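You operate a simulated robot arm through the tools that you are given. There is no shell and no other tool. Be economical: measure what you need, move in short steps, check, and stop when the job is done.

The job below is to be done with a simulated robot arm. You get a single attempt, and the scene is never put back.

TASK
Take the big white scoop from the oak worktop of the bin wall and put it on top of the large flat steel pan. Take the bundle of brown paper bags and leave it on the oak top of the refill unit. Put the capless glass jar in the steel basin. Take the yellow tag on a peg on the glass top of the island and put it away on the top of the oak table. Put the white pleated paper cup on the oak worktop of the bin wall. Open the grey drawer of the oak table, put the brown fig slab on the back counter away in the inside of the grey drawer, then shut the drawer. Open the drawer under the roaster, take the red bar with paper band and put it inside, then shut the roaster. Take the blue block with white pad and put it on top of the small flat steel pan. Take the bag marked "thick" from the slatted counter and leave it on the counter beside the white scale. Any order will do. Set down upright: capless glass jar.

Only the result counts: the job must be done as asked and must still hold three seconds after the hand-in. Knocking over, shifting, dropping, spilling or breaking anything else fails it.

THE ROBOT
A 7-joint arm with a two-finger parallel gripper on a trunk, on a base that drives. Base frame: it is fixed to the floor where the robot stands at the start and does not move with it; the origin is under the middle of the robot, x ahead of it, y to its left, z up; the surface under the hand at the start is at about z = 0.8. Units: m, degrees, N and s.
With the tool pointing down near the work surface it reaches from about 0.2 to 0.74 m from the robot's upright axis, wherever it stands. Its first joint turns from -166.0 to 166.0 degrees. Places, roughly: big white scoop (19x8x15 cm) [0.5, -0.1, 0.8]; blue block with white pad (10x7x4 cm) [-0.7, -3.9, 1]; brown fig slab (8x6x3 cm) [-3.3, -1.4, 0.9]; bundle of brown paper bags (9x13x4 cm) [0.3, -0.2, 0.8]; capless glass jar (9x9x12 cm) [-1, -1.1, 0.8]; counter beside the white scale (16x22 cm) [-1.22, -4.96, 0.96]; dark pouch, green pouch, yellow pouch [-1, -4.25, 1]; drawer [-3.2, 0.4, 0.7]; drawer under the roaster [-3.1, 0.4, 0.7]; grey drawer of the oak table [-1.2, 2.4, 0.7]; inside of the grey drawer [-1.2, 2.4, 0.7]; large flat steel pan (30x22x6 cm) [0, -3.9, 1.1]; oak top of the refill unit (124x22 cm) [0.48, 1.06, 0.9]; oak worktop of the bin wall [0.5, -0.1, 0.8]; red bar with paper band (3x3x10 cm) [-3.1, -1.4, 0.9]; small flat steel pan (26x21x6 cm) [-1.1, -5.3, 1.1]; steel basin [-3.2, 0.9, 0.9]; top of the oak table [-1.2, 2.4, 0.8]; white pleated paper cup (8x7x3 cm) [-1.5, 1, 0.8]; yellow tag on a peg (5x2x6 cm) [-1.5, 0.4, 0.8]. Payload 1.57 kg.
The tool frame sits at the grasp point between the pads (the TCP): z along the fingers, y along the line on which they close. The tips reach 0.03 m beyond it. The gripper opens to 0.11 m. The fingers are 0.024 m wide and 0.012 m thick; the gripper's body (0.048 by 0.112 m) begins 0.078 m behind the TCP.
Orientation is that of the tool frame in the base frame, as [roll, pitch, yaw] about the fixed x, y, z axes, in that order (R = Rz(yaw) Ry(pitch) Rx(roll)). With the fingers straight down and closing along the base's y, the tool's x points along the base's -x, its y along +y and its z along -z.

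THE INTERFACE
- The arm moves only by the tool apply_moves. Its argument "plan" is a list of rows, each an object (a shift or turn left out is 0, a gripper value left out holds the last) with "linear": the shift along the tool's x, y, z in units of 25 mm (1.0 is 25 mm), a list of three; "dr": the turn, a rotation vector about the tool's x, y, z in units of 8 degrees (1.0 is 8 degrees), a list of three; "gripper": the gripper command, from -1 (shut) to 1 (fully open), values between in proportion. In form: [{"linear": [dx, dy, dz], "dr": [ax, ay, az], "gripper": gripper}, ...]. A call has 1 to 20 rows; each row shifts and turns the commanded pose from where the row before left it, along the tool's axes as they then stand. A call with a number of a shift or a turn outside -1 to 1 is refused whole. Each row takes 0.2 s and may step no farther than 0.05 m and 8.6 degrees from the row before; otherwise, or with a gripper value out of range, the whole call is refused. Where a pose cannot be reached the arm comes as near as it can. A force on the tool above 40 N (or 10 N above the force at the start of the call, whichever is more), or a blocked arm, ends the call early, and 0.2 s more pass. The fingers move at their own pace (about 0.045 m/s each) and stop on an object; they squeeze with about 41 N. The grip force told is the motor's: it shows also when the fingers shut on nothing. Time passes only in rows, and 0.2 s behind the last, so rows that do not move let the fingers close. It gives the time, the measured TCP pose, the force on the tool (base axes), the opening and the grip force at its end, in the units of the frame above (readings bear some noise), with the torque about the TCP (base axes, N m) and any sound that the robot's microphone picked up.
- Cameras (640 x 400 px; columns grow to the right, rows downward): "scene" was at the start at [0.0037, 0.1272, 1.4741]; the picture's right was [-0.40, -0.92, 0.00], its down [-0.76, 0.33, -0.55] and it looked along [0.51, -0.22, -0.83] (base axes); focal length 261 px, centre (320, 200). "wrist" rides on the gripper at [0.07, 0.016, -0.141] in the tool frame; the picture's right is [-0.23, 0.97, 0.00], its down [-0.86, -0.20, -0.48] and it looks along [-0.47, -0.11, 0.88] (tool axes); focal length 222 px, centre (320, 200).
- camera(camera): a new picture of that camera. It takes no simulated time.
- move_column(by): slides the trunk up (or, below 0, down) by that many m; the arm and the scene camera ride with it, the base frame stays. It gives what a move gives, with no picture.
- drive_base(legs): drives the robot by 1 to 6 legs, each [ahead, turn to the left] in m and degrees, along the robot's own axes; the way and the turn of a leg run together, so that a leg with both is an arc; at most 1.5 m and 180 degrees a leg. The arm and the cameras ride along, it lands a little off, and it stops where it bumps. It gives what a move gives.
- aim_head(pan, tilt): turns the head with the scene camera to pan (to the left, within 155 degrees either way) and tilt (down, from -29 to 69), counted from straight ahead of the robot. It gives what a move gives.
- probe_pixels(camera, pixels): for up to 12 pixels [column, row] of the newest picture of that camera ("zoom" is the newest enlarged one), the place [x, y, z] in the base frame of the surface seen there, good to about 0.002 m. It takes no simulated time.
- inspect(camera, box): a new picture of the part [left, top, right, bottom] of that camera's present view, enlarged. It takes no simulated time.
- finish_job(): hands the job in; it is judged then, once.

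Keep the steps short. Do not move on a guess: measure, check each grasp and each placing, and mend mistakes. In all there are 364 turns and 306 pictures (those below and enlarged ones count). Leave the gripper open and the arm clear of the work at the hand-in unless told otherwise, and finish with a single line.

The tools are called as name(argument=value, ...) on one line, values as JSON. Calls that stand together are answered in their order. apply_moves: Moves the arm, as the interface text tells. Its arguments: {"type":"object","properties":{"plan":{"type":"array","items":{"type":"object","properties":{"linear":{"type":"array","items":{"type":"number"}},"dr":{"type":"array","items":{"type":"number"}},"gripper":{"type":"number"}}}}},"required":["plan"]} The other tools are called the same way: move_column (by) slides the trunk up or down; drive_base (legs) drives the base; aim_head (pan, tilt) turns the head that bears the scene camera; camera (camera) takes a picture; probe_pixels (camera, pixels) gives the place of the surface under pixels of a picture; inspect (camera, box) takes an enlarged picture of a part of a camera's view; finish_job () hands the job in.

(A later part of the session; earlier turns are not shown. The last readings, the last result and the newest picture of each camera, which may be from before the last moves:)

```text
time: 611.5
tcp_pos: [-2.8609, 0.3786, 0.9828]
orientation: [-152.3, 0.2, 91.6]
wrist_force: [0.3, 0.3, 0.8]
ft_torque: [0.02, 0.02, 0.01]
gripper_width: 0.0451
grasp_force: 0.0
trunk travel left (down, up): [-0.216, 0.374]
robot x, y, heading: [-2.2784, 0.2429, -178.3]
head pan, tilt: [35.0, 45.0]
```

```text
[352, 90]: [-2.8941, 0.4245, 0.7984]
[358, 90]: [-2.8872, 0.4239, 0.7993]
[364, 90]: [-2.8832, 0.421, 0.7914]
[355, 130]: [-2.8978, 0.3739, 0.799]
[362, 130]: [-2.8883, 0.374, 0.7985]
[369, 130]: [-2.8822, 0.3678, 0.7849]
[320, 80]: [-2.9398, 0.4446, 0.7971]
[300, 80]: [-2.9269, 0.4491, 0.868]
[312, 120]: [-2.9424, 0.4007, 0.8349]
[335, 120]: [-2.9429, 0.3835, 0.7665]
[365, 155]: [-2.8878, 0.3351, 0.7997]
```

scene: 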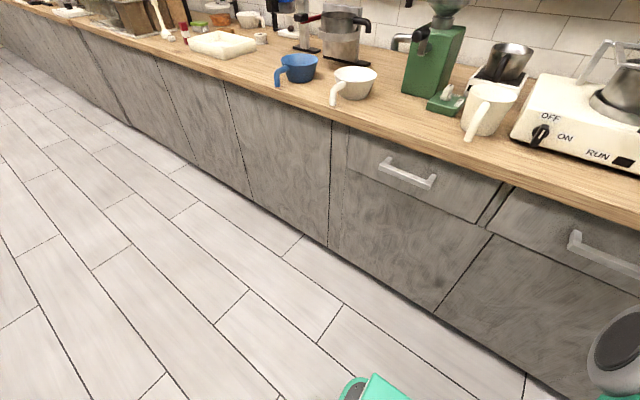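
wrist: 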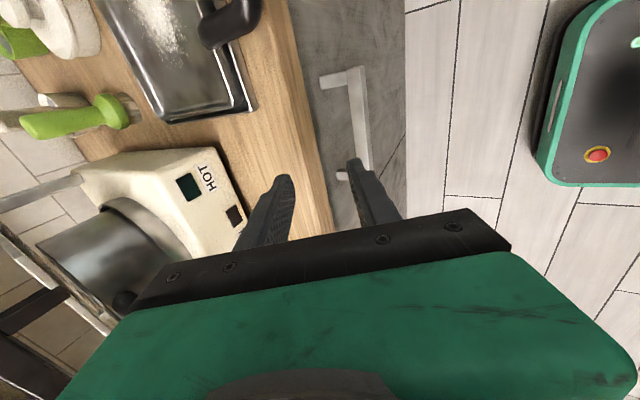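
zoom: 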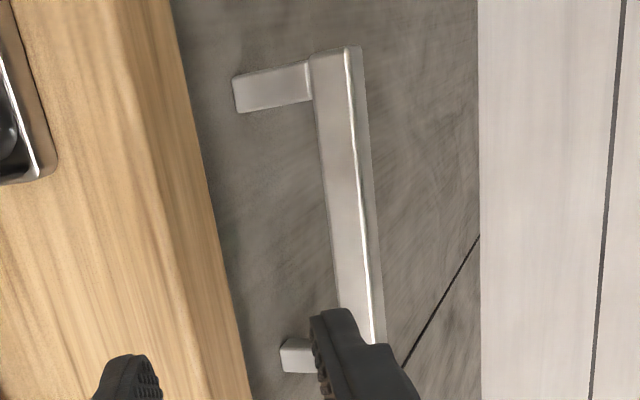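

Bar: x -2.898..-2.884, top 0.799. Drive 2.4 cm ahead, then lower by the trunk.

drive_base(legs=[[0.024, 0]])

move_column(by=-0.12)

inspect(camera="wrist", box=[220, 60, 440, 220])

```text
time: 612.3
tcp_pos: [-2.8852, 0.3787, 0.9817]
orientation: [-152.3, 0.2, 91.6]
wrist_force: [0.2, -0.3, 0.1]
ft_torque: [-0.01, 0.01, 0.04]
gripper_width: 0.045
grasp_force: 0.2
trunk travel left (down, up): [-0.216, 0.374]
robot x, y, heading: [-2.3034, 0.2447, -178.4]
head pan, tilt: [35.0, 45.0]
```

```text
time: 613.4
tcp_pos: [-2.8822, 0.3773, 0.9076]
orientation: [-150.4, -0.3, 91.6]
wrist_force: [1.7, -0.6, 14.0]
ft_torque: [0.15, 0.68, 0.04]
gripper_width: 0.05
grasp_force: 2.7
trunk travel left (down, up): [-0.126, 0.464]
robot x, y, heading: [-2.298, 0.2452, -178.3]
head pan, tilt: [35.0, 45.0]
stopped: the force on the tool passed its limit at 50 N (the readings are from after the stop); the commanded pose is now the measured one
```

```text
2.50 times, centred on (330, 140) of wrist
```

zoom: 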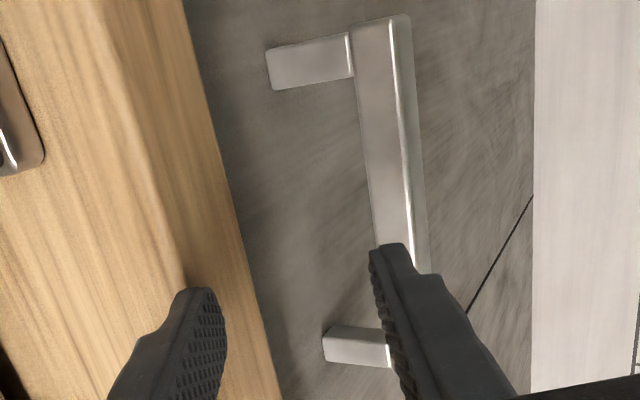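

The upper finger landed on the counter edge; I must approach along the finger direction. Rise, back off 5 cm, then come in diagonally.

move_column(by=0.03)

drive_base(legs=[[-0.047, 0]])

apply_moves(plan=[{"gripper": -0.18}, {}])

camera(camera="wrist")

```text
time: 614.1
tcp_pos: [-2.8837, 0.3783, 0.9348]
orientation: [-150.9, -0.2, 91.5]
wrist_force: [-0.1, 0.2, -0.2]
ft_torque: [-0.01, 0.0, 0.02]
gripper_width: 0.0451
grasp_force: 0.1
trunk travel left (down, up): [-0.156, 0.434]
robot x, y, heading: [-2.2948, 0.2459, -177.8]
head pan, tilt: [35.0, 45.0]
```

```text
time: 615.0
tcp_pos: [-2.8373, 0.3811, 0.935]
orientation: [-150.9, -0.2, 91.5]
wrist_force: [-0.1, 0.2, 0.5]
ft_torque: [-0.01, 0.0, 0.0]
gripper_width: 0.045
grasp_force: 0.1
trunk travel left (down, up): [-0.156, 0.434]
robot x, y, heading: [-2.2513, 0.2437, -178.3]
head pan, tilt: [35.0, 45.0]
```

```text
time: 615.6
tcp_pos: [-2.8366, 0.3807, 0.9342]
orientation: [-150.9, -0.2, 91.4]
wrist_force: [-0.6, 0.7, -0.3]
ft_torque: [0.01, -0.02, 0.01]
gripper_width: 0.0448
grasp_force: 0.1
trunk travel left (down, up): [-0.156, 0.434]
robot x, y, heading: [-2.2542, 0.2458, -178.3]
head pan, tilt: [35.0, 45.0]
```

```text
116 pictures are left
```

wrist: 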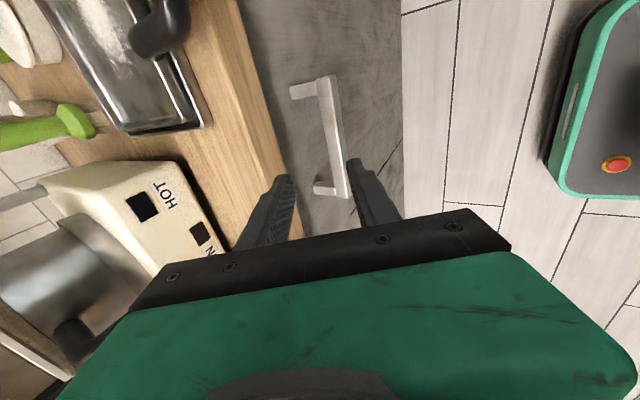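

move_column(by=-0.045)

drive_base(legs=[[0.016, 0]])

move_column(by=-0.029)

inspect(camera="wrist", box=[220, 60, 440, 220])

```text
time: 616.5
tcp_pos: [-2.8365, 0.3804, 0.8888]
orientation: [-150.9, -0.2, 91.5]
wrist_force: [0.1, 0.1, 0.2]
ft_torque: [0.03, -0.02, 0.02]
gripper_width: 0.0451
grasp_force: 0.0
trunk travel left (down, up): [-0.111, 0.479]
robot x, y, heading: [-2.2556, 0.2467, -178.6]
head pan, tilt: [35.0, 45.0]
```

```text
time: 617.3
tcp_pos: [-2.8532, 0.3813, 0.8893]
orientation: [-150.9, -0.1, 91.5]
wrist_force: [0.7, -0.4, 0.0]
ft_torque: [0.03, 0.03, 0.01]
gripper_width: 0.0451
grasp_force: 0.0
trunk travel left (down, up): [-0.111, 0.479]
robot x, y, heading: [-2.2718, 0.2455, -178.2]
head pan, tilt: [35.0, 45.0]
```

```text
time: 618.0
tcp_pos: [-2.8516, 0.3804, 0.8598]
orientation: [-150.9, -0.2, 91.6]
wrist_force: [0.0, 0.0, -0.6]
ft_torque: [0.02, 0.01, 0.02]
gripper_width: 0.0453
grasp_force: 0.0
trunk travel left (down, up): [-0.082, 0.508]
robot x, y, heading: [-2.2749, 0.2462, -178.3]
head pan, tilt: [35.0, 45.0]
```

```text
2.50 times, centred on (330, 140) of wrist
```

zoom: 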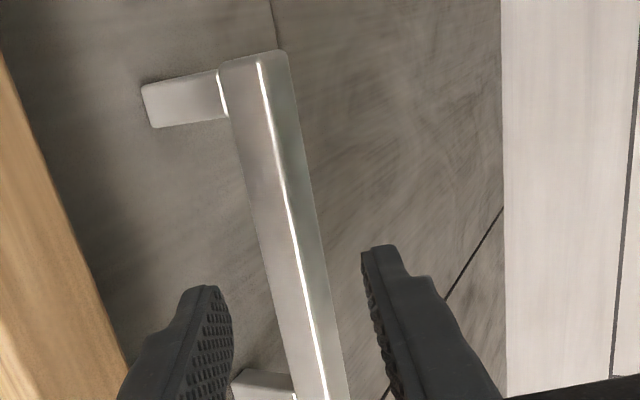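

The bar lies between the fingers. Two more diagonal steps.

drive_base(legs=[[0.016, 0]])

move_column(by=-0.03)

drive_base(legs=[[0.014, 0]])

move_column(by=-0.027)

inspect(camera="wrist", box=[220, 60, 440, 220])

```text
time: 618.8
tcp_pos: [-2.8691, 0.3796, 0.8607]
orientation: [-151.0, -0.1, 91.4]
wrist_force: [-0.3, 0.3, -0.4]
ft_torque: [-0.02, 0.03, 0.01]
gripper_width: 0.0452
grasp_force: 0.1
trunk travel left (down, up): [-0.082, 0.508]
robot x, y, heading: [-2.2869, 0.2455, -178.4]
head pan, tilt: [35.0, 45.0]
```

```text
time: 619.5
tcp_pos: [-2.8688, 0.3808, 0.8305]
orientation: [-150.9, -0.2, 91.6]
wrist_force: [-0.2, -0.3, -0.2]
ft_torque: [0.02, 0.02, -0.02]
gripper_width: 0.0451
grasp_force: 0.1
trunk travel left (down, up): [-0.052, 0.538]
robot x, y, heading: [-2.2873, 0.2463, -178.3]
head pan, tilt: [35.0, 45.0]
```

```text
time: 620.3
tcp_pos: [-2.8824, 0.38, 0.831]
orientation: [-150.9, -0.2, 91.5]
wrist_force: [0.2, 0.1, 0.1]
ft_torque: [0.01, -0.01, -0.01]
gripper_width: 0.0453
grasp_force: 0.1
trunk travel left (down, up): [-0.052, 0.538]
robot x, y, heading: [-2.3008, 0.2402, -178.1]
head pan, tilt: [35.0, 45.0]
```

```text
time: 621.0
tcp_pos: [-2.8827, 0.3806, 0.804]
orientation: [-150.9, -0.2, 91.4]
wrist_force: [0.1, 0.4, 0.1]
ft_torque: [0.01, 0.0, 0.02]
gripper_width: 0.0451
grasp_force: 0.0
trunk travel left (down, up): [-0.025, 0.565]
robot x, y, heading: [-2.3001, 0.2453, -178.2]
head pan, tilt: [35.0, 45.0]
```

```text
2.50 times, centred on (330, 140) of wrist
```

zoom: 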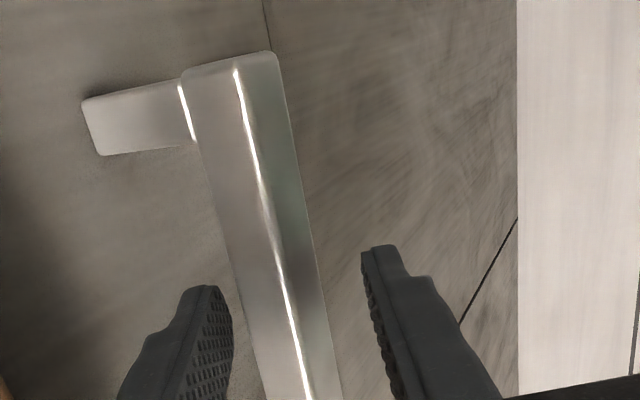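

Centred. Close on the bar and pull by driving back 0.2 m.

apply_moves(plan=[{"gripper": -1}, {"gripper": -1}, {"gripper": -1}, {}])

drive_base(legs=[[-0.2, 0]])

aim_head(pan=10, tilt=45)

camera(camera="scene")

```text
time: 622.0
tcp_pos: [-2.8832, 0.3797, 0.8046]
orientation: [-150.7, -0.2, 91.5]
wrist_force: [-4.3, -0.8, 12.6]
ft_torque: [-0.33, -0.13, -0.73]
gripper_width: 0.0275
grasp_force: 38.3
trunk travel left (down, up): [-0.025, 0.565]
robot x, y, heading: [-2.3019, 0.2471, -178.2]
head pan, tilt: [35.0, 45.0]
```

```text
time: 623.6
tcp_pos: [-2.6871, 0.3824, 0.8045]
orientation: [-151.0, -0.3, 91.6]
wrist_force: [1.1, -27.9, 6.7]
ft_torque: [-1.02, -0.21, -0.52]
gripper_width: 0.0272
grasp_force: 38.4
trunk travel left (down, up): [-0.025, 0.565]
robot x, y, heading: [-2.1071, 0.2565, -178.2]
head pan, tilt: [35.0, 45.0]
```

```text
time: 624.5
tcp_pos: [-2.687, 0.3833, 0.8041]
orientation: [-151.1, -0.1, 91.7]
wrist_force: [-0.8, -13.0, 4.5]
ft_torque: [-1.48, -0.17, -0.36]
gripper_width: 0.0273
grasp_force: 38.1
trunk travel left (down, up): [-0.025, 0.565]
robot x, y, heading: [-2.1025, 0.2531, -178.2]
head pan, tilt: [10.0, 45.0]
```

```text
113 pictures are left
```

scene: 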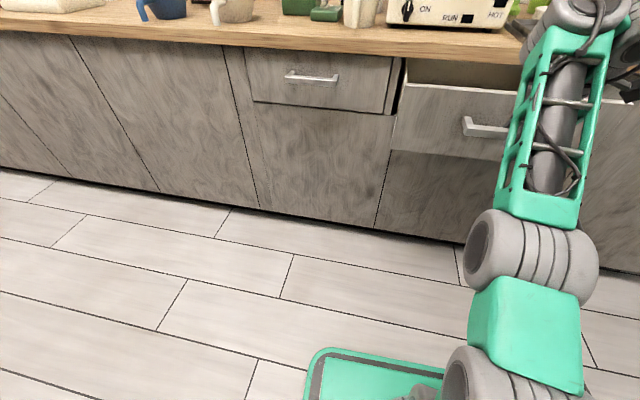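

Open ~20 cm. Release and rise, then look inside.

apply_moves(plan=[{"gripper": 0.1}, {"gripper": 0.1}, {"gripper": 0.1}])

move_column(by=0.03)

move_column(by=0.36)

camera(camera="scene")

camera(camera="wrist")

```text
time: 625.3
tcp_pos: [-2.6869, 0.3841, 0.8037]
orientation: [-151.0, -0.1, 91.6]
wrist_force: [0.1, 0.1, 1.0]
ft_torque: [0.04, 0.0, 0.02]
gripper_width: 0.0607
grasp_force: 0.0
trunk travel left (down, up): [-0.025, 0.565]
robot x, y, heading: [-2.1029, 0.2557, -178.1]
head pan, tilt: [10.0, 45.0]
```

```text
time: 626.0
tcp_pos: [-2.6861, 0.3834, 0.8333]
orientation: [-151.1, 0.0, 91.5]
wrist_force: [0.0, 0.0, -0.6]
ft_torque: [0.03, 0.0, 0.01]
gripper_width: 0.0606
grasp_force: 0.1
trunk travel left (down, up): [-0.055, 0.535]
robot x, y, heading: [-2.1043, 0.2507, -178.3]
head pan, tilt: [10.0, 45.0]
```

```text
time: 629.5
tcp_pos: [-2.6876, 0.3836, 1.1929]
orientation: [-151.0, -0.1, 91.6]
wrist_force: [-0.2, -1.0, -0.6]
ft_torque: [-0.03, 0.04, -0.02]
gripper_width: 0.0604
grasp_force: 0.2
trunk travel left (down, up): [-0.415, 0.175]
robot x, y, heading: [-2.1076, 0.2507, -178.2]
head pan, tilt: [10.0, 45.0]
```

```text
112 pictures are left
```

scene: 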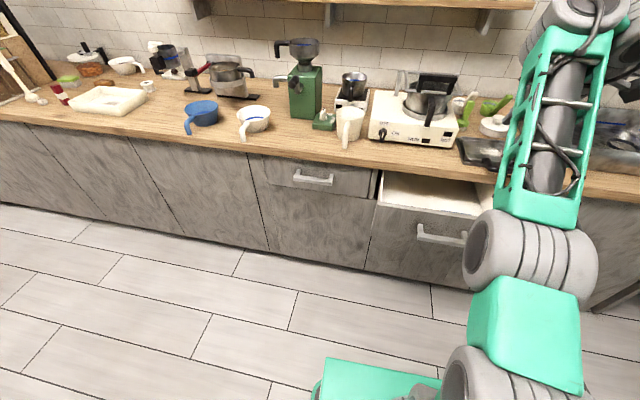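

```text
111 pictures are left
```

wrist: 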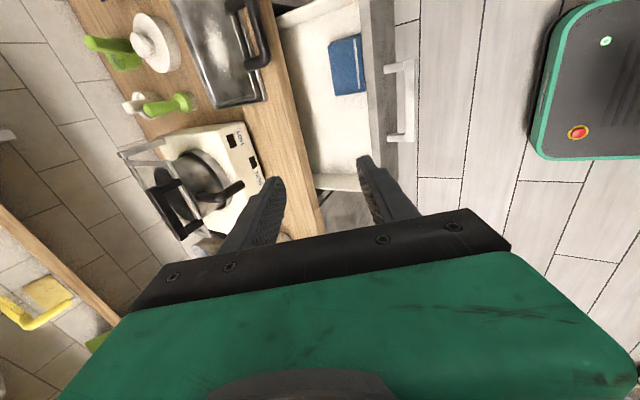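

probe_pixels(camera="wrist", pixels=[[330, 130], [335, 165], [348, 65], [348, 93], [370, 130], [385, 130], [300, 130], [310, 180], [350, 185], [310, 60], [365, 65]])

```text
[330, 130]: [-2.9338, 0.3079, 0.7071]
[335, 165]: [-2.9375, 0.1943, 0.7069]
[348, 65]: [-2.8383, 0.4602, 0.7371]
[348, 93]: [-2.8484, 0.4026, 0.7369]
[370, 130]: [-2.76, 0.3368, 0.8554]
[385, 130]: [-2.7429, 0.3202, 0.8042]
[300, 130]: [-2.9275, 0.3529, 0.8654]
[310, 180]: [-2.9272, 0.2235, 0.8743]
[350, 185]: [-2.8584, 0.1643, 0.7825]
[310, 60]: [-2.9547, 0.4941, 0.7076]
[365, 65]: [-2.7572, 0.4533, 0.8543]
```

Drawer floor z 0.707; free region y 0.18–0.38, x -2.92..-2.77. Straighten the tool and drive to the red bar near (-3.1,-1.4).

apply_moves(plan=[{"dr": [-1, 0, 0]}, {"dr": [-1, 0, 0]}, {"dr": [-1, 0, 0]}, {"dr": [-0.62, 0, 0]}, {"linear": [0, 0, 1]}, {"linear": [0, 0, 0.5]}, {}])

drive_base(legs=[[0, 88], [1.5, 0], [0.28, 0], [0, -90]])

aim_head(pan=0, tilt=35)

camera(camera="scene")

```text
time: 631.1
tcp_pos: [-2.6833, 0.3824, 1.1518]
orientation: [180.0, -0.1, 91.6]
wrist_force: [0.2, 0.4, 0.0]
ft_torque: [0.02, 0.01, 0.02]
gripper_width: 0.0604
grasp_force: 0.0
out of reach, approached as far as the arm can: row 4
trunk travel left (down, up): [-0.415, 0.175]
robot x, y, heading: [-2.1058, 0.2482, -177.8]
head pan, tilt: [10.0, 45.0]
```

```text
time: 647.7
tcp_pos: [-2.6615, -1.3915, 1.1526]
orientation: [-180.0, -0.1, 90.7]
wrist_force: [0.4, 0.7, 0.1]
ft_torque: [0.01, -0.01, 0.04]
gripper_width: 0.0604
grasp_force: 0.0
trunk travel left (down, up): [-0.415, 0.175]
robot x, y, heading: [-2.0879, -1.5317, -179.1]
head pan, tilt: [10.0, 45.0]
```

```text
time: 648.4
tcp_pos: [-2.6617, -1.3914, 1.1522]
orientation: [180.0, -0.1, 90.6]
wrist_force: [-1.0, -0.4, 0.0]
ft_torque: [-0.01, 0.0, 0.02]
gripper_width: 0.0607
grasp_force: 0.0
trunk travel left (down, up): [-0.415, 0.175]
robot x, y, heading: [-2.0887, -1.5307, -179.1]
head pan, tilt: [0.0, 35.0]
```

```text
110 pictures are left
```

scene: 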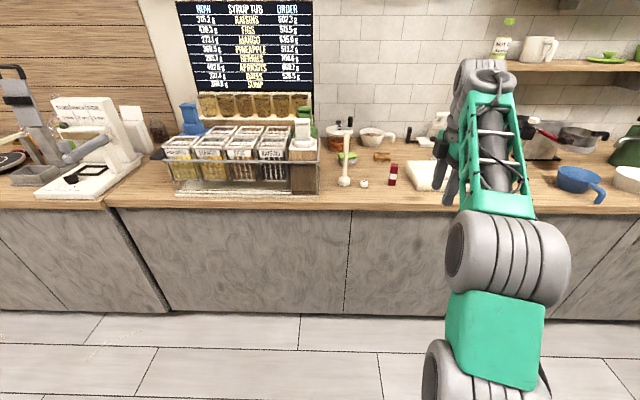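

inspect(camera="scene", box=[320, 110, 460, 220])

probe_pixels(camera="scene", pixels=[[392, 175], [393, 166], [392, 184], [382, 156], [376, 155], [388, 157], [420, 175], [345, 180], [364, 183], [375, 134], [347, 160]])

```text
3.64 times, centred on (390, 165) of scene
```

zoom: 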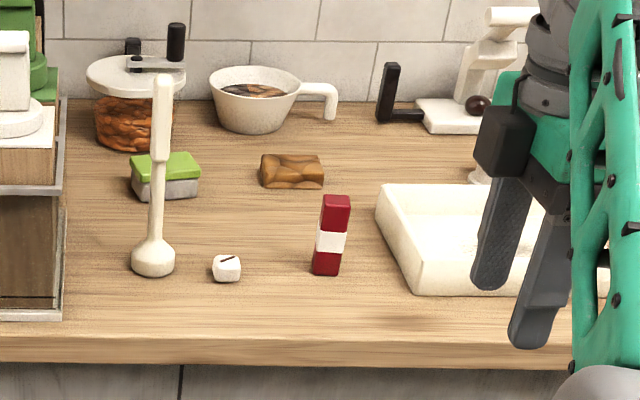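

```text
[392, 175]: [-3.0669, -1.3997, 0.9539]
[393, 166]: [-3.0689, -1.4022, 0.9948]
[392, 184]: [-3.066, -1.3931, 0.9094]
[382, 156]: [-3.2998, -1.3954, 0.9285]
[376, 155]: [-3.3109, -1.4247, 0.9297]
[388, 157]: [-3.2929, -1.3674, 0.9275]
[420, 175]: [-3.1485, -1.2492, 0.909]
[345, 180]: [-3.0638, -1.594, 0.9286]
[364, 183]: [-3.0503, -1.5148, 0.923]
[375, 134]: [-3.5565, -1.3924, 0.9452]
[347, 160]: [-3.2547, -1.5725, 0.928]
```

Red bar stands at (-3.082,-1.398), top ≈1.0; fig slab at (-3.31,-1.396). Drive ahead 0.4 m to be over the bar.

drive_base(legs=[[0.415, 0]])

camera(camera="wrist")

```text
time: 651.0
tcp_pos: [-3.0798, -1.4008, 1.15]
orientation: [-180.0, -0.1, 90.8]
wrist_force: [0.9, 0.0, -0.2]
ft_torque: [-0.01, 0.01, -0.02]
gripper_width: 0.0604
grasp_force: 0.0
trunk travel left (down, up): [-0.415, 0.175]
robot x, y, heading: [-2.5055, -1.537, -178.7]
head pan, tilt: [0.0, 35.0]
```

```text
108 pictures are left
```

wrist: 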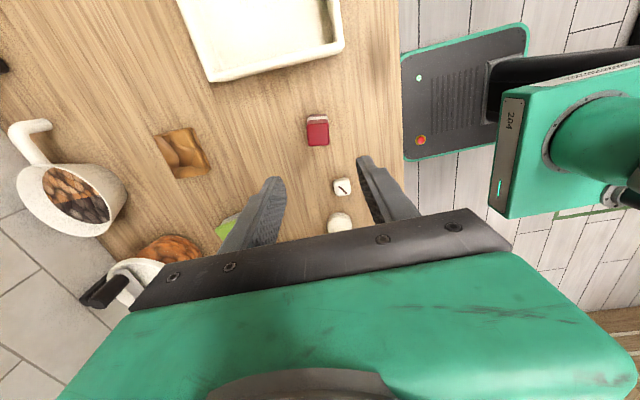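

probe_pixels(camera="wrist", pixels=[[317, 138], [308, 138], [328, 136], [318, 125], [317, 146], [180, 153], [165, 140], [205, 165], [195, 135], [185, 175], [342, 187], [338, 225]])

```text
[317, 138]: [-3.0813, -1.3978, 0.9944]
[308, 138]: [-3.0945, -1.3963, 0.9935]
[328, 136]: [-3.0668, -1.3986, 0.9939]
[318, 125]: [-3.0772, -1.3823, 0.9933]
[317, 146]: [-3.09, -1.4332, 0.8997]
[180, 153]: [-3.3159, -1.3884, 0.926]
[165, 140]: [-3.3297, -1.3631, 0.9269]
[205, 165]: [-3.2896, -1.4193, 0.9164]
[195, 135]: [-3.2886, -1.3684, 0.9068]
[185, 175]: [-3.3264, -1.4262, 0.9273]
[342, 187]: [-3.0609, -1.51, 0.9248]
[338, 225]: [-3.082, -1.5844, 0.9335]
```

Aligned. Descend to z 0.965, close and lift.

apply_moves(plan=[{"linear": [0.1, 0, 1]}, {"linear": [0, 0, 1]}, {"linear": [0, 0, 1]}, {"linear": [0, 0, 1]}, {"linear": [0, 0, 1]}, {"linear": [0, 0, 1]}, {"linear": [0, 0, 1]}, {"linear": [0, 0, 0.4]}, {}, {"gripper": -1}, {"gripper": -1}, {"gripper": -1}])

apply_moves(plan=[{"linear": [0, 0, -1]}, {"linear": [0, 0, -1]}, {"linear": [0, 0, -1]}, {"linear": [0, 0, -1]}, {"linear": [0, 0, -1]}, {"linear": [0, 0, -1]}, {"linear": [0, 0, -1]}, {}])

camera(camera="wrist")

```text
time: 653.6
tcp_pos: [-3.0789, -1.3969, 0.968]
orientation: [-179.9, -0.1, 90.8]
wrist_force: [-0.4, 0.6, 0.5]
ft_torque: [0.04, 0.04, 0.02]
gripper_width: 0.0298
grasp_force: 23.0
trunk travel left (down, up): [-0.415, 0.175]
robot x, y, heading: [-2.5039, -1.5405, -178.9]
head pan, tilt: [0.0, 35.0]
```

```text
time: 655.4
tcp_pos: [-3.0796, -1.3982, 1.1432]
orientation: [180.0, -0.1, 90.8]
wrist_force: [0.1, -0.4, -0.7]
ft_torque: [0.01, -0.01, 0.03]
gripper_width: 0.0295
grasp_force: 38.7
trunk travel left (down, up): [-0.415, 0.175]
robot x, y, heading: [-2.5018, -1.5401, -178.9]
head pan, tilt: [0.0, 35.0]
```

```text
107 pictures are left
```

wrist: 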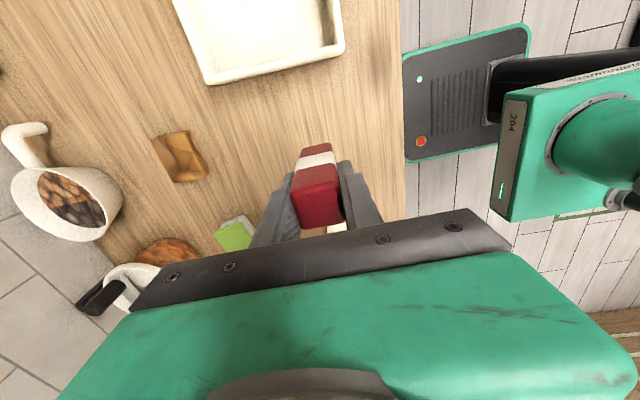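

Bar held. Drive back to the open drawer.

drive_base(legs=[[-0.42, 0], [0, -91], [1.5, 0], [0.19, 0], [0, 90]])

camera(camera="wrist")

```text
time: 674.0
tcp_pos: [-2.6491, 0.3823, 1.1424]
orientation: [-180.0, -0.1, 87.3]
wrist_force: [-0.1, 0.4, -0.2]
ft_torque: [-0.01, 0.03, 0.01]
gripper_width: 0.0294
grasp_force: 39.1
trunk travel left (down, up): [-0.415, 0.175]
robot x, y, heading: [-2.0803, 0.2031, 177.5]
head pan, tilt: [0.0, 35.0]
```

```text
106 pictures are left
```

wrist: 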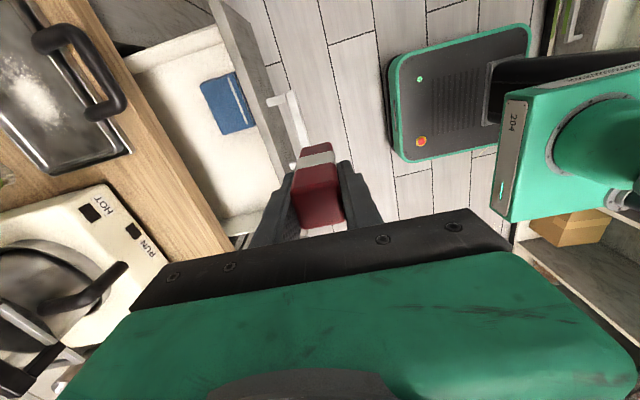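

apply_moves(plan=[{"linear": [-1, 0, 0]}, {"linear": [-1, 0, 0]}, {"linear": [-1, 0, 0]}, {"linear": [-1, 0, 0]}, {}])

drive_base(legs=[[0.192, 0]])

camera(camera="wrist")

aim_head(pan=5, tilt=50)

camera(camera="scene")

```text
time: 675.2
tcp_pos: [-2.6539, 0.2826, 1.1423]
orientation: [180.0, -0.2, 87.3]
wrist_force: [0.7, -0.5, -0.4]
ft_torque: [0.0, -0.03, 0.0]
gripper_width: 0.0292
grasp_force: 38.8
trunk travel left (down, up): [-0.415, 0.175]
robot x, y, heading: [-2.0805, 0.2027, 177.5]
head pan, tilt: [0.0, 35.0]
```

```text
time: 676.8
tcp_pos: [-2.8469, 0.2924, 1.1421]
orientation: [-180.0, 0.0, 87.0]
wrist_force: [-0.2, -0.2, -1.3]
ft_torque: [-0.01, 0.01, 0.0]
gripper_width: 0.0294
grasp_force: 39.0
trunk travel left (down, up): [-0.415, 0.175]
robot x, y, heading: [-2.276, 0.215, 177.6]
head pan, tilt: [0.0, 35.0]
```

```text
105 pictures are left
```

wrist: 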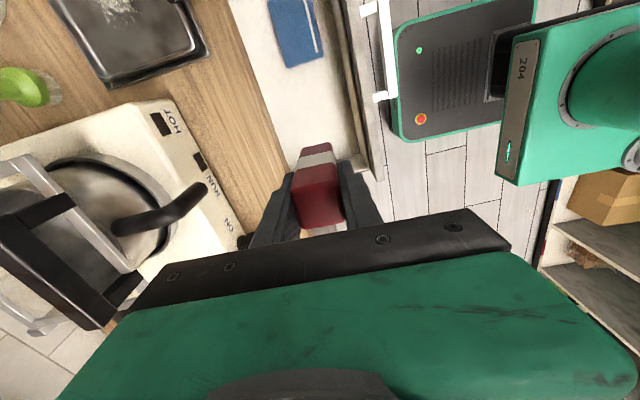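

```text
time: 677.5
tcp_pos: [-2.8471, 0.2923, 1.141]
orientation: [179.9, 0.0, 87.1]
wrist_force: [0.1, 0.0, -1.3]
ft_torque: [-0.01, 0.01, -0.01]
gripper_width: 0.0295
grasp_force: 39.3
trunk travel left (down, up): [-0.415, 0.175]
robot x, y, heading: [-2.2783, 0.2149, 177.8]
head pan, tilt: [5.0, 50.0]
```

```text
104 pictures are left
```

scene: 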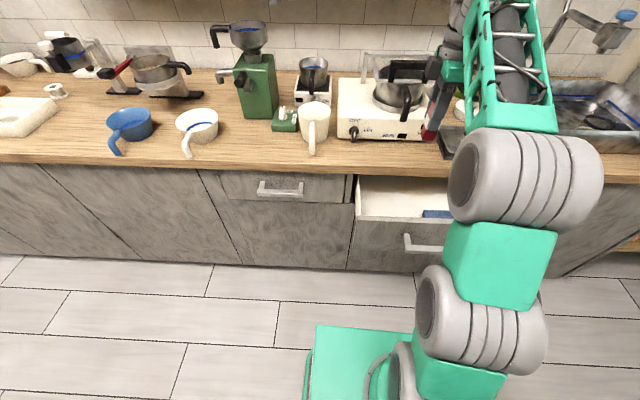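

probe_pixels(camera="wrist", pixels=[[205, 188], [150, 220], [235, 230], [200, 160], [240, 150], [355, 110], [300, 140], [345, 165]])

```text
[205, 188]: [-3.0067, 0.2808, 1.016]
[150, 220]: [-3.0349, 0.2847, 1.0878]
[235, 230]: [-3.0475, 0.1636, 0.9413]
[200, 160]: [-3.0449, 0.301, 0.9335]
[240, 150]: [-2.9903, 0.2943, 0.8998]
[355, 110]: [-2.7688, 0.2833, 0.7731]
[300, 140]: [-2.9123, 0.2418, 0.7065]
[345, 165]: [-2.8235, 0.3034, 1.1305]
```

All clear. Lower by arm first, then by trunk.

apply_moves(plan=[{"linear": [0, 0, 1]}, {"linear": [0, 0, 1]}, {"linear": [0, 0, 1]}, {"linear": [0, 0, 1]}, {"linear": [0, 0, 1]}, {"linear": [0, 0, 1]}, {"linear": [0, 0, 1]}, {"linear": [0, 0, 1]}, {}])

move_column(by=-0.12)

camera(camera="wrist")

```text
time: 679.5
tcp_pos: [-2.847, 0.2921, 0.9411]
orientation: [179.9, -0.1, 87.2]
wrist_force: [-1.2, 0.2, -1.7]
ft_torque: [0.02, -0.01, -0.01]
gripper_width: 0.0294
grasp_force: 39.2
trunk travel left (down, up): [-0.415, 0.175]
robot x, y, heading: [-2.2755, 0.2114, 177.3]
head pan, tilt: [5.0, 50.0]
```

```text
time: 681.0
tcp_pos: [-2.8464, 0.2917, 0.8209]
orientation: [-180.0, 0.0, 87.1]
wrist_force: [0.5, 0.2, -0.6]
ft_torque: [-0.01, -0.01, -0.01]
gripper_width: 0.0296
grasp_force: 38.7
trunk travel left (down, up): [-0.295, 0.295]
robot x, y, heading: [-2.2765, 0.2135, 177.4]
head pan, tilt: [5.0, 50.0]
```

```text
103 pictures are left
```

wrist: 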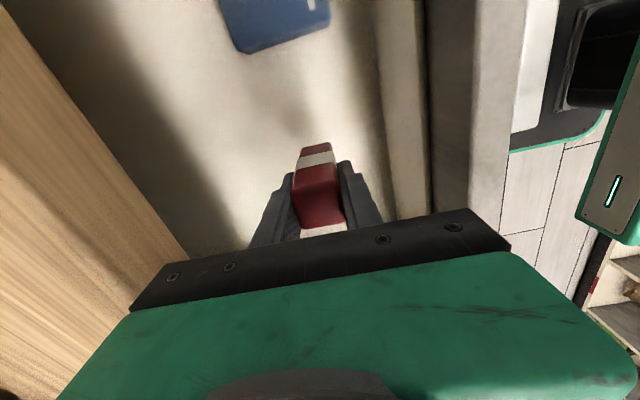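

move_column(by=-0.04)

move_column(by=-0.004)

move_column(by=-0.003)

```text
time: 681.9
tcp_pos: [-2.8468, 0.2928, 0.7821]
orientation: [179.9, -0.1, 87.0]
wrist_force: [-0.2, -0.2, -0.6]
ft_torque: [-0.02, 0.0, 0.0]
gripper_width: 0.0295
grasp_force: 39.0
trunk travel left (down, up): [-0.255, 0.335]
robot x, y, heading: [-2.2739, 0.2127, 177.6]
head pan, tilt: [5.0, 50.0]
```

```text
time: 682.4
tcp_pos: [-2.847, 0.2925, 0.7779]
orientation: [-179.9, -0.2, 87.1]
wrist_force: [-0.6, -0.5, -0.9]
ft_torque: [0.0, -0.02, 0.0]
gripper_width: 0.0293
grasp_force: 39.4
trunk travel left (down, up): [-0.251, 0.339]
robot x, y, heading: [-2.2767, 0.2143, 177.6]
head pan, tilt: [5.0, 50.0]
```

```text
time: 682.9
tcp_pos: [-2.8462, 0.2926, 0.7745]
orientation: [-180.0, -0.1, 87.0]
wrist_force: [-0.1, 0.7, -0.2]
ft_torque: [-0.01, 0.01, 0.0]
gripper_width: 0.0293
grasp_force: 38.6
trunk travel left (down, up): [-0.248, 0.342]
robot x, y, heading: [-2.277, 0.2162, 177.3]
head pan, tilt: [5.0, 50.0]
```

move_column(by=-0.002)

apply_moves(plan=[{"gripper": 0.1}, {"gripper": 0.1}, {"gripper": 0.1}])

move_column(by=0.2)

camera(camera="wrist")

```text
time: 683.4
tcp_pos: [-2.8462, 0.2919, 0.775]
orientation: [-180.0, -0.1, 87.2]
wrist_force: [-0.2, -0.1, 8.3]
ft_torque: [0.02, -0.14, 0.02]
gripper_width: 0.0293
grasp_force: 39.2
trunk travel left (down, up): [-0.246, 0.344]
robot x, y, heading: [-2.2736, 0.2173, 177.5]
head pan, tilt: [5.0, 50.0]
```

```text
time: 684.2
tcp_pos: [-2.8468, 0.2926, 0.7738]
orientation: [-180.0, 0.0, 87.2]
wrist_force: [-0.5, -0.3, 0.4]
ft_torque: [0.02, 0.02, 0.0]
gripper_width: 0.0607
grasp_force: 0.1
trunk travel left (down, up): [-0.246, 0.344]
robot x, y, heading: [-2.274, 0.2152, 177.4]
head pan, tilt: [5.0, 50.0]
```

```text
time: 686.4
tcp_pos: [-2.8463, 0.2923, 0.9724]
orientation: [-180.0, -0.1, 87.1]
wrist_force: [0.2, -0.3, 0.1]
ft_torque: [0.0, -0.01, 0.0]
gripper_width: 0.0607
grasp_force: 0.0
trunk travel left (down, up): [-0.446, 0.144]
robot x, y, heading: [-2.2776, 0.2149, 177.4]
head pan, tilt: [5.0, 50.0]
```

```text
102 pictures are left
```

wrist: 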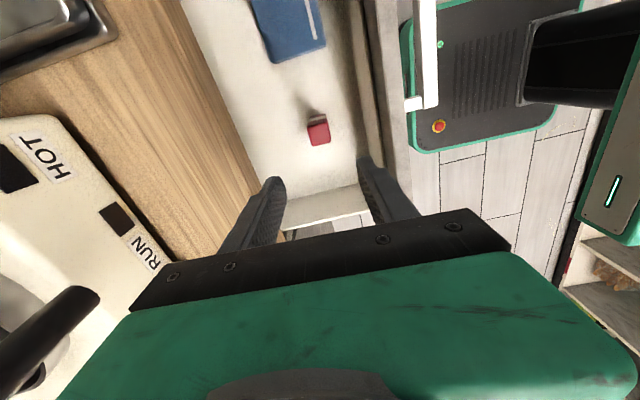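

The bar stands in the drawer. To shut it, back off, close the fingers, turn the hand (thin side forward), lower in front of the handle and push with the base.

drive_base(legs=[[-0.3, 0]])

apply_moves(plan=[{"linear": [1, 0, 0], "gripper": -1}, {"linear": [1, 0, 0]}, {"linear": [1, 0, 0]}, {"dr": [0, 0, 1]}, {"dr": [0, 0, 1]}, {"dr": [0, 0, 1]}, {"dr": [0, 0, 1]}, {"dr": [0, 0, 1]}, {"dr": [0, 0, 1]}, {"dr": [0, 0, 1]}, {"dr": [0, 0, 1]}, {"dr": [0, 0, 1]}, {"dr": [0, 0, 1]}, {"dr": [0, 0, 0.8]}, {}])

```text
time: 688.4
tcp_pos: [-2.5475, 0.2785, 0.9731]
orientation: [179.9, -0.1, 87.3]
wrist_force: [0.0, 0.0, -0.3]
ft_torque: [-0.01, -0.01, -0.02]
gripper_width: 0.0604
grasp_force: 0.1
trunk travel left (down, up): [-0.446, 0.144]
robot x, y, heading: [-1.9768, 0.2046, 177.6]
head pan, tilt: [5.0, 50.0]
```

```text
time: 691.6
tcp_pos: [-2.5446, 0.3517, 0.9717]
orientation: [-179.9, 0.1, 0.9]
wrist_force: [-0.4, 0.1, -0.3]
ft_torque: [-0.05, -0.02, 0.01]
gripper_width: 0.0001
grasp_force: 21.4
trunk travel left (down, up): [-0.446, 0.144]
robot x, y, heading: [-1.9796, 0.2006, 177.7]
head pan, tilt: [5.0, 50.0]
```

move_column(by=-0.172)

drive_base(legs=[[0.3, 0]])

camera(camera="scene")

```text
time: 693.6
tcp_pos: [-2.5439, 0.3518, 0.8012]
orientation: [-179.8, 0.1, 0.9]
wrist_force: [-0.1, -0.2, 0.2]
ft_torque: [-0.03, -0.02, -0.01]
gripper_width: 0.0
grasp_force: 21.5
trunk travel left (down, up): [-0.274, 0.316]
robot x, y, heading: [-1.9771, 0.2035, 177.6]
head pan, tilt: [5.0, 50.0]
```

```text
time: 695.6
tcp_pos: [-2.8486, 0.3612, 0.8016]
orientation: [-179.9, -0.1, 1.2]
wrist_force: [-0.9, 0.1, 0.7]
ft_torque: [0.03, -0.03, 0.01]
gripper_width: 0.0
grasp_force: 21.3
trunk travel left (down, up): [-0.274, 0.316]
robot x, y, heading: [-2.2804, 0.212, 177.9]
head pan, tilt: [5.0, 50.0]
```

```text
101 pictures are left
```

scene: 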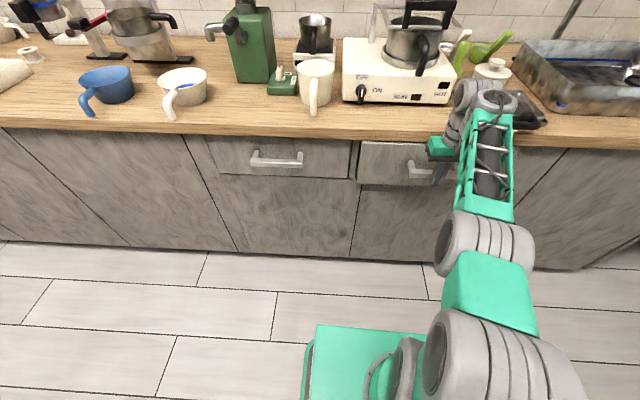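

About 2.4 cm left. Push a bit more.

drive_base(legs=[[0.026, 0]])

inspect(camera="scene", box=[320, 110, 480, 230])

```text
time: 696.4
tcp_pos: [-2.8728, 0.3634, 0.8021]
orientation: [-179.9, -0.2, 1.0]
wrist_force: [23.0, -4.3, -2.8]
ft_torque: [0.1, -0.06, 0.01]
gripper_width: 0.0
grasp_force: 21.7
trunk travel left (down, up): [-0.274, 0.316]
robot x, y, heading: [-2.3037, 0.2169, 177.8]
head pan, tilt: [5.0, 50.0]
```

```text
3.33 times, centred on (400, 170) of scene
```

zoom: 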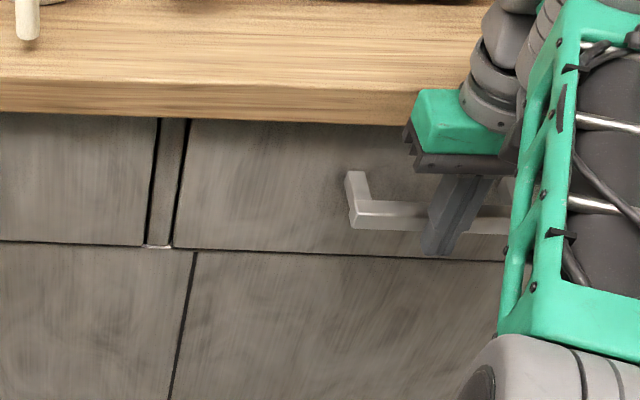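

probe_pixels(camera="zoom", pixels=[[260, 200], [80, 200], [300, 180], [380, 212], [300, 300], [168, 200]])

```text
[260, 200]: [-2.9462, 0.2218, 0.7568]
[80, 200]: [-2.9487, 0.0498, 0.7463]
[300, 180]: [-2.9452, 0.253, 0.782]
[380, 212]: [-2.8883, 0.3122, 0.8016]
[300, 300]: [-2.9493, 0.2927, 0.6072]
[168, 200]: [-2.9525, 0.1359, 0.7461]
```

The drawer is shut (front flush at x≈-2.946). Back off, raise, turn the hand back, and drive to the fig slab.

drive_base(legs=[[-0.25, 0]])

move_column(by=0.15)

apply_moves(plan=[{"dr": [0, 0, -1], "gripper": 0.5}, {"dr": [0, 0, -1]}, {"dr": [0, 0, -1]}, {"dr": [0, 0, -1]}, {"dr": [0, 0, -1]}, {"dr": [0, 0, -1]}, {"dr": [0, 0, -1]}, {"dr": [0, 0, -1]}, {"dr": [0, 0, -1]}, {"dr": [0, 0, -1]}, {"dr": [0, 0, -1]}, {"dr": [0, 0, -0.2]}, {"linear": [0, 0, -1]}, {"linear": [0, 0, -1]}, {"linear": [0, 0, -1]}, {"linear": [0, 0, -1]}, {"linear": [0, 0, -1]}, {"linear": [0, 0, -1]}, {}])

drive_base(legs=[[0, 92], [1.5, 0], [0.26, 0], [0, -90]])

```text
time: 698.2
tcp_pos: [-2.6247, 0.353, 0.7996]
orientation: [-179.9, -0.3, 1.2]
wrist_force: [0.3, -0.2, -0.7]
ft_torque: [-0.03, -0.03, 0.0]
gripper_width: 0.0
grasp_force: 21.7
trunk travel left (down, up): [-0.274, 0.316]
robot x, y, heading: [-2.0578, 0.2044, 177.9]
head pan, tilt: [5.0, 50.0]
```

```text
time: 700.0
tcp_pos: [-2.6259, 0.3532, 0.9512]
orientation: [180.0, -0.2, 1.1]
wrist_force: [-0.2, -0.5, 0.5]
ft_torque: [0.02, 0.0, 0.03]
gripper_width: 0.0003
grasp_force: 21.2
trunk travel left (down, up): [-0.424, 0.166]
robot x, y, heading: [-2.0563, 0.2025, 178.1]
head pan, tilt: [5.0, 50.0]
```

```text
time: 704.0
tcp_pos: [-2.6264, 0.3528, 1.0994]
orientation: [179.6, 0.0, 90.8]
wrist_force: [-0.6, -0.7, -0.8]
ft_torque: [-0.02, 0.0, 0.02]
gripper_width: 0.0825
grasp_force: 0.1
trunk travel left (down, up): [-0.424, 0.166]
robot x, y, heading: [-2.0595, 0.2027, 177.8]
head pan, tilt: [5.0, 50.0]
```

```text
time: 720.6
tcp_pos: [-2.6166, -1.4226, 1.0997]
orientation: [179.7, 0.1, 93.6]
wrist_force: [0.0, 0.3, -1.2]
ft_torque: [0.01, -0.02, 0.03]
gripper_width: 0.0826
grasp_force: 0.0
trunk travel left (down, up): [-0.424, 0.166]
robot x, y, heading: [-2.0441, -1.5448, -179.1]
head pan, tilt: [5.0, 50.0]
```

drive_base(legs=[[0.59, 0]])

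camera(camera="wrist")

```text
time: 724.0
tcp_pos: [-3.2161, -1.4332, 1.1]
orientation: [179.6, 0.0, 93.8]
wrist_force: [0.2, -0.3, 0.6]
ft_torque: [-0.02, -0.03, -0.02]
gripper_width: 0.0826
grasp_force: 0.0
trunk travel left (down, up): [-0.424, 0.166]
robot x, y, heading: [-2.6408, -1.5543, -179.2]
head pan, tilt: [5.0, 50.0]
```

```text
99 pictures are left
```

wrist: 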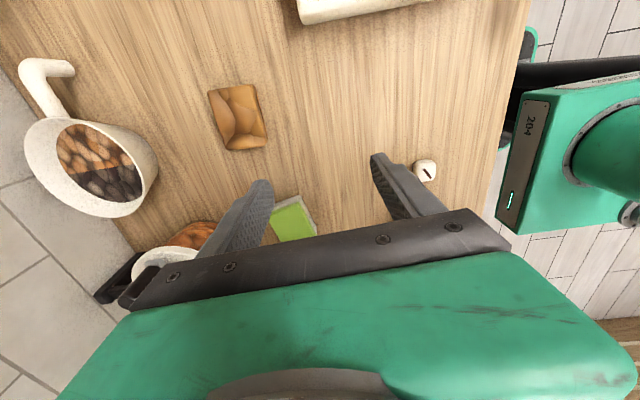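

inspect(camera="wrist", box=[190, 70, 290, 160])

probe_pixels(camera="wrist", pixels=[[209, 92], [253, 86], [266, 142], [232, 148], [238, 117], [228, 155], [155, 170], [270, 205]])

```text
4.44 times, centred on (240, 115) of wrist
```

zoom: 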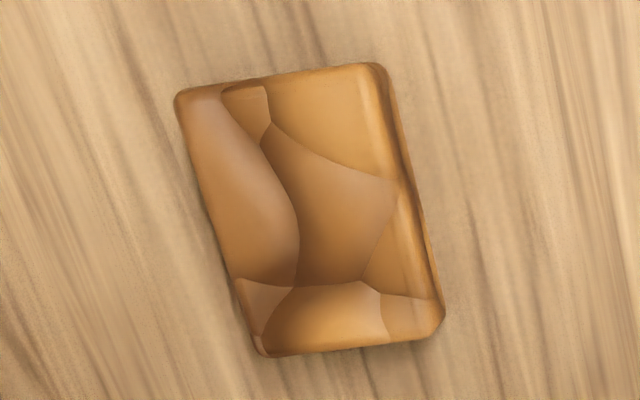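

```text
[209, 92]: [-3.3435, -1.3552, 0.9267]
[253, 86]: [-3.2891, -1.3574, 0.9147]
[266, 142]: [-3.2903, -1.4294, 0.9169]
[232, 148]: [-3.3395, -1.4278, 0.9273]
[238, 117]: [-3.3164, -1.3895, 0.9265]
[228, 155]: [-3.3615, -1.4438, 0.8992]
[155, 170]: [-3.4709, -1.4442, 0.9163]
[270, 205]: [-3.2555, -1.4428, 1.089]
```

Slab centre (-3.316,-1.392), aligned with the fingers. Move over it and descend.

apply_moves(plan=[{"linear": [0.475, -0.97, 0]}, {"linear": [0.475, -0.97, 0]}, {"linear": [0.475, -0.97, 0]}, {"linear": [0.475, -0.97, 0]}, {"linear": [0, 0, 1]}, {"linear": [0, 0, 1]}, {"linear": [0, 0, 1]}, {}])

camera(camera="wrist")

```text
time: 725.8
tcp_pos: [-3.2865, -1.403, 1.0218]
orientation: [179.7, 0.0, 93.8]
wrist_force: [0.4, -0.8, -0.3]
ft_torque: [0.0, 0.0, 0.02]
gripper_width: 0.0826
grasp_force: 0.1
out of reach, approached as far as the arm can: row 4
trunk travel left (down, up): [-0.424, 0.166]
robot x, y, heading: [-2.6422, -1.5509, -179.1]
head pan, tilt: [5.0, 50.0]
```

```text
97 pictures are left
```

wrist: 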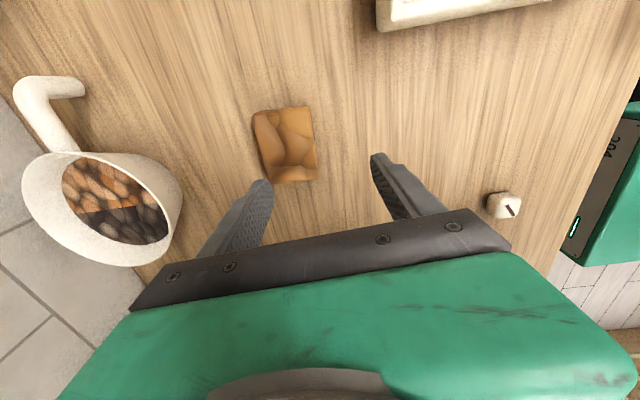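

Drive the last 3 cm with the base and shift +y 1 cm.

drive_base(legs=[[0.03, 0]])

apply_moves(plan=[{"linear": [0.42, 0, 0]}, {}])

camera(camera="scene")

```text
time: 726.6
tcp_pos: [-3.318, -1.4033, 1.0222]
orientation: [179.6, 0.0, 93.8]
wrist_force: [0.2, 0.5, -0.4]
ft_torque: [-0.04, -0.01, 0.01]
gripper_width: 0.0826
grasp_force: 0.0
trunk travel left (down, up): [-0.424, 0.166]
robot x, y, heading: [-2.6699, -1.5522, -179.2]
head pan, tilt: [5.0, 50.0]
```

```text
time: 727.2
tcp_pos: [-3.3168, -1.3944, 1.0236]
orientation: [179.6, 0.1, 93.7]
wrist_force: [-0.8, 0.9, -0.6]
ft_torque: [-0.02, -0.03, 0.0]
gripper_width: 0.0825
grasp_force: 0.1
trunk travel left (down, up): [-0.424, 0.166]
robot x, y, heading: [-2.6739, -1.5507, -179.2]
head pan, tilt: [5.0, 50.0]
```

```text
96 pictures are left
```

scene: 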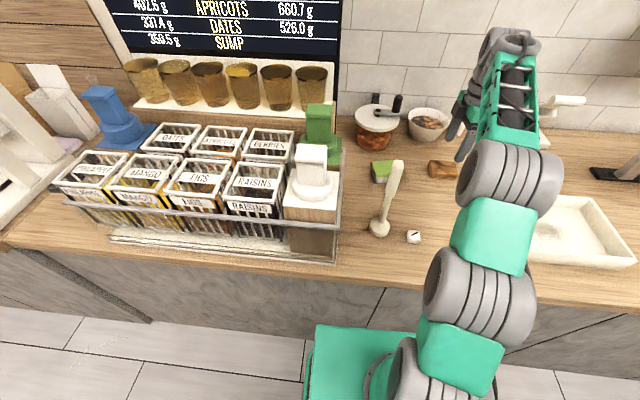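

probe_pixels(camera="scene", pixels=[[470, 190], [500, 200], [460, 250], [540, 190], [500, 150], [545, 240]])

```text
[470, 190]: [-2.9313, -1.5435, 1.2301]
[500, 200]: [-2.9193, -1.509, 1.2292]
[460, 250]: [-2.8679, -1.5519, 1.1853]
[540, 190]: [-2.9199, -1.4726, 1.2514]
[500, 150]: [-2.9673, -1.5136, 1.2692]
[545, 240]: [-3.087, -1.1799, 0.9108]
```

The arm is well above the items. Descend to z 0.935.

apply_moves(plan=[{"linear": [0, 0, 1]}, {"linear": [0, 0, 1]}, {"linear": [0, 0, 1]}, {"linear": [0, 0, 0.5]}, {}])

inspect(camera="wrist", box=[200, 90, 440, 240])

```text
time: 728.4
tcp_pos: [-3.3164, -1.3928, 0.9369]
orientation: [179.7, 0.0, 93.8]
wrist_force: [0.0, -0.2, 0.4]
ft_torque: [0.03, 0.02, 0.01]
gripper_width: 0.0825
grasp_force: 0.1
trunk travel left (down, up): [-0.424, 0.166]
robot x, y, heading: [-2.6709, -1.5553, -179.1]
head pan, tilt: [5.0, 50.0]
```

```text
2.67 times, centred on (320, 165) of wrist
```

zoom: 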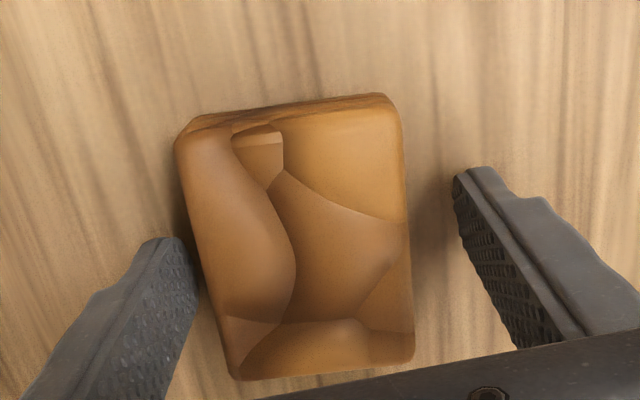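

apply_moves(plan=[{"linear": [0, 0, 0.1]}, {"gripper": -1}, {"gripper": -1}, {"gripper": -1}, {"gripper": -1}])

apply_moves(plan=[{"linear": [0, 0, -1]}, {"linear": [0, 0, -1]}, {"linear": [0, 0, -1]}, {"linear": [0, 0, -1]}, {"linear": [0, 0, -1]}, {"linear": [0, 0, -1]}, {"linear": [0, 0, -1]}, {}])

camera(camera="wrist")

```text
time: 729.6
tcp_pos: [-3.3165, -1.3921, 0.9331]
orientation: [179.5, 0.0, 93.8]
wrist_force: [0.0, -0.2, -0.4]
ft_torque: [0.03, -0.02, 0.01]
gripper_width: 0.061
grasp_force: 38.2
trunk travel left (down, up): [-0.424, 0.166]
robot x, y, heading: [-2.6713, -1.5548, -179.2]
head pan, tilt: [5.0, 50.0]
```

```text
time: 731.4
tcp_pos: [-3.3085, -1.3935, 1.1027]
orientation: [179.7, 0.0, 93.8]
wrist_force: [0.6, 0.8, -2.3]
ft_torque: [-0.02, -0.01, -0.02]
gripper_width: 0.0605
grasp_force: 41.1
out of reach, approached as far as the arm can: row 7
trunk travel left (down, up): [-0.424, 0.166]
robot x, y, heading: [-2.6731, -1.5516, -179.0]
head pan, tilt: [5.0, 50.0]
```

```text
94 pictures are left
```

wrist: 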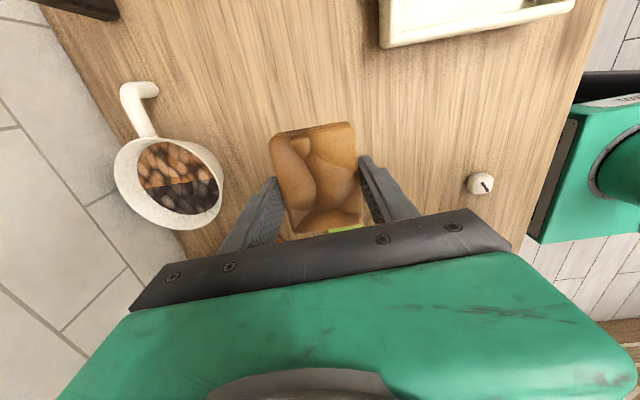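

Slab held. Drive back and north up the back aisle toward the oak table.

drive_base(legs=[[-0.5, 0], [0, -91], [1.5, 0], [1.5, 0]])

```text
time: 752.2
tcp_pos: [-2.0051, 2.0951, 1.1028]
orientation: [179.7, 0.0, 2.0]
wrist_force: [-0.8, -0.1, -0.7]
ft_torque: [0.01, 0.03, 0.02]
gripper_width: 0.0591
grasp_force: 41.0
trunk travel left (down, up): [-0.424, 0.166]
robot x, y, heading: [-2.1823, 1.4583, 89.3]
head pan, tilt: [5.0, 50.0]
```

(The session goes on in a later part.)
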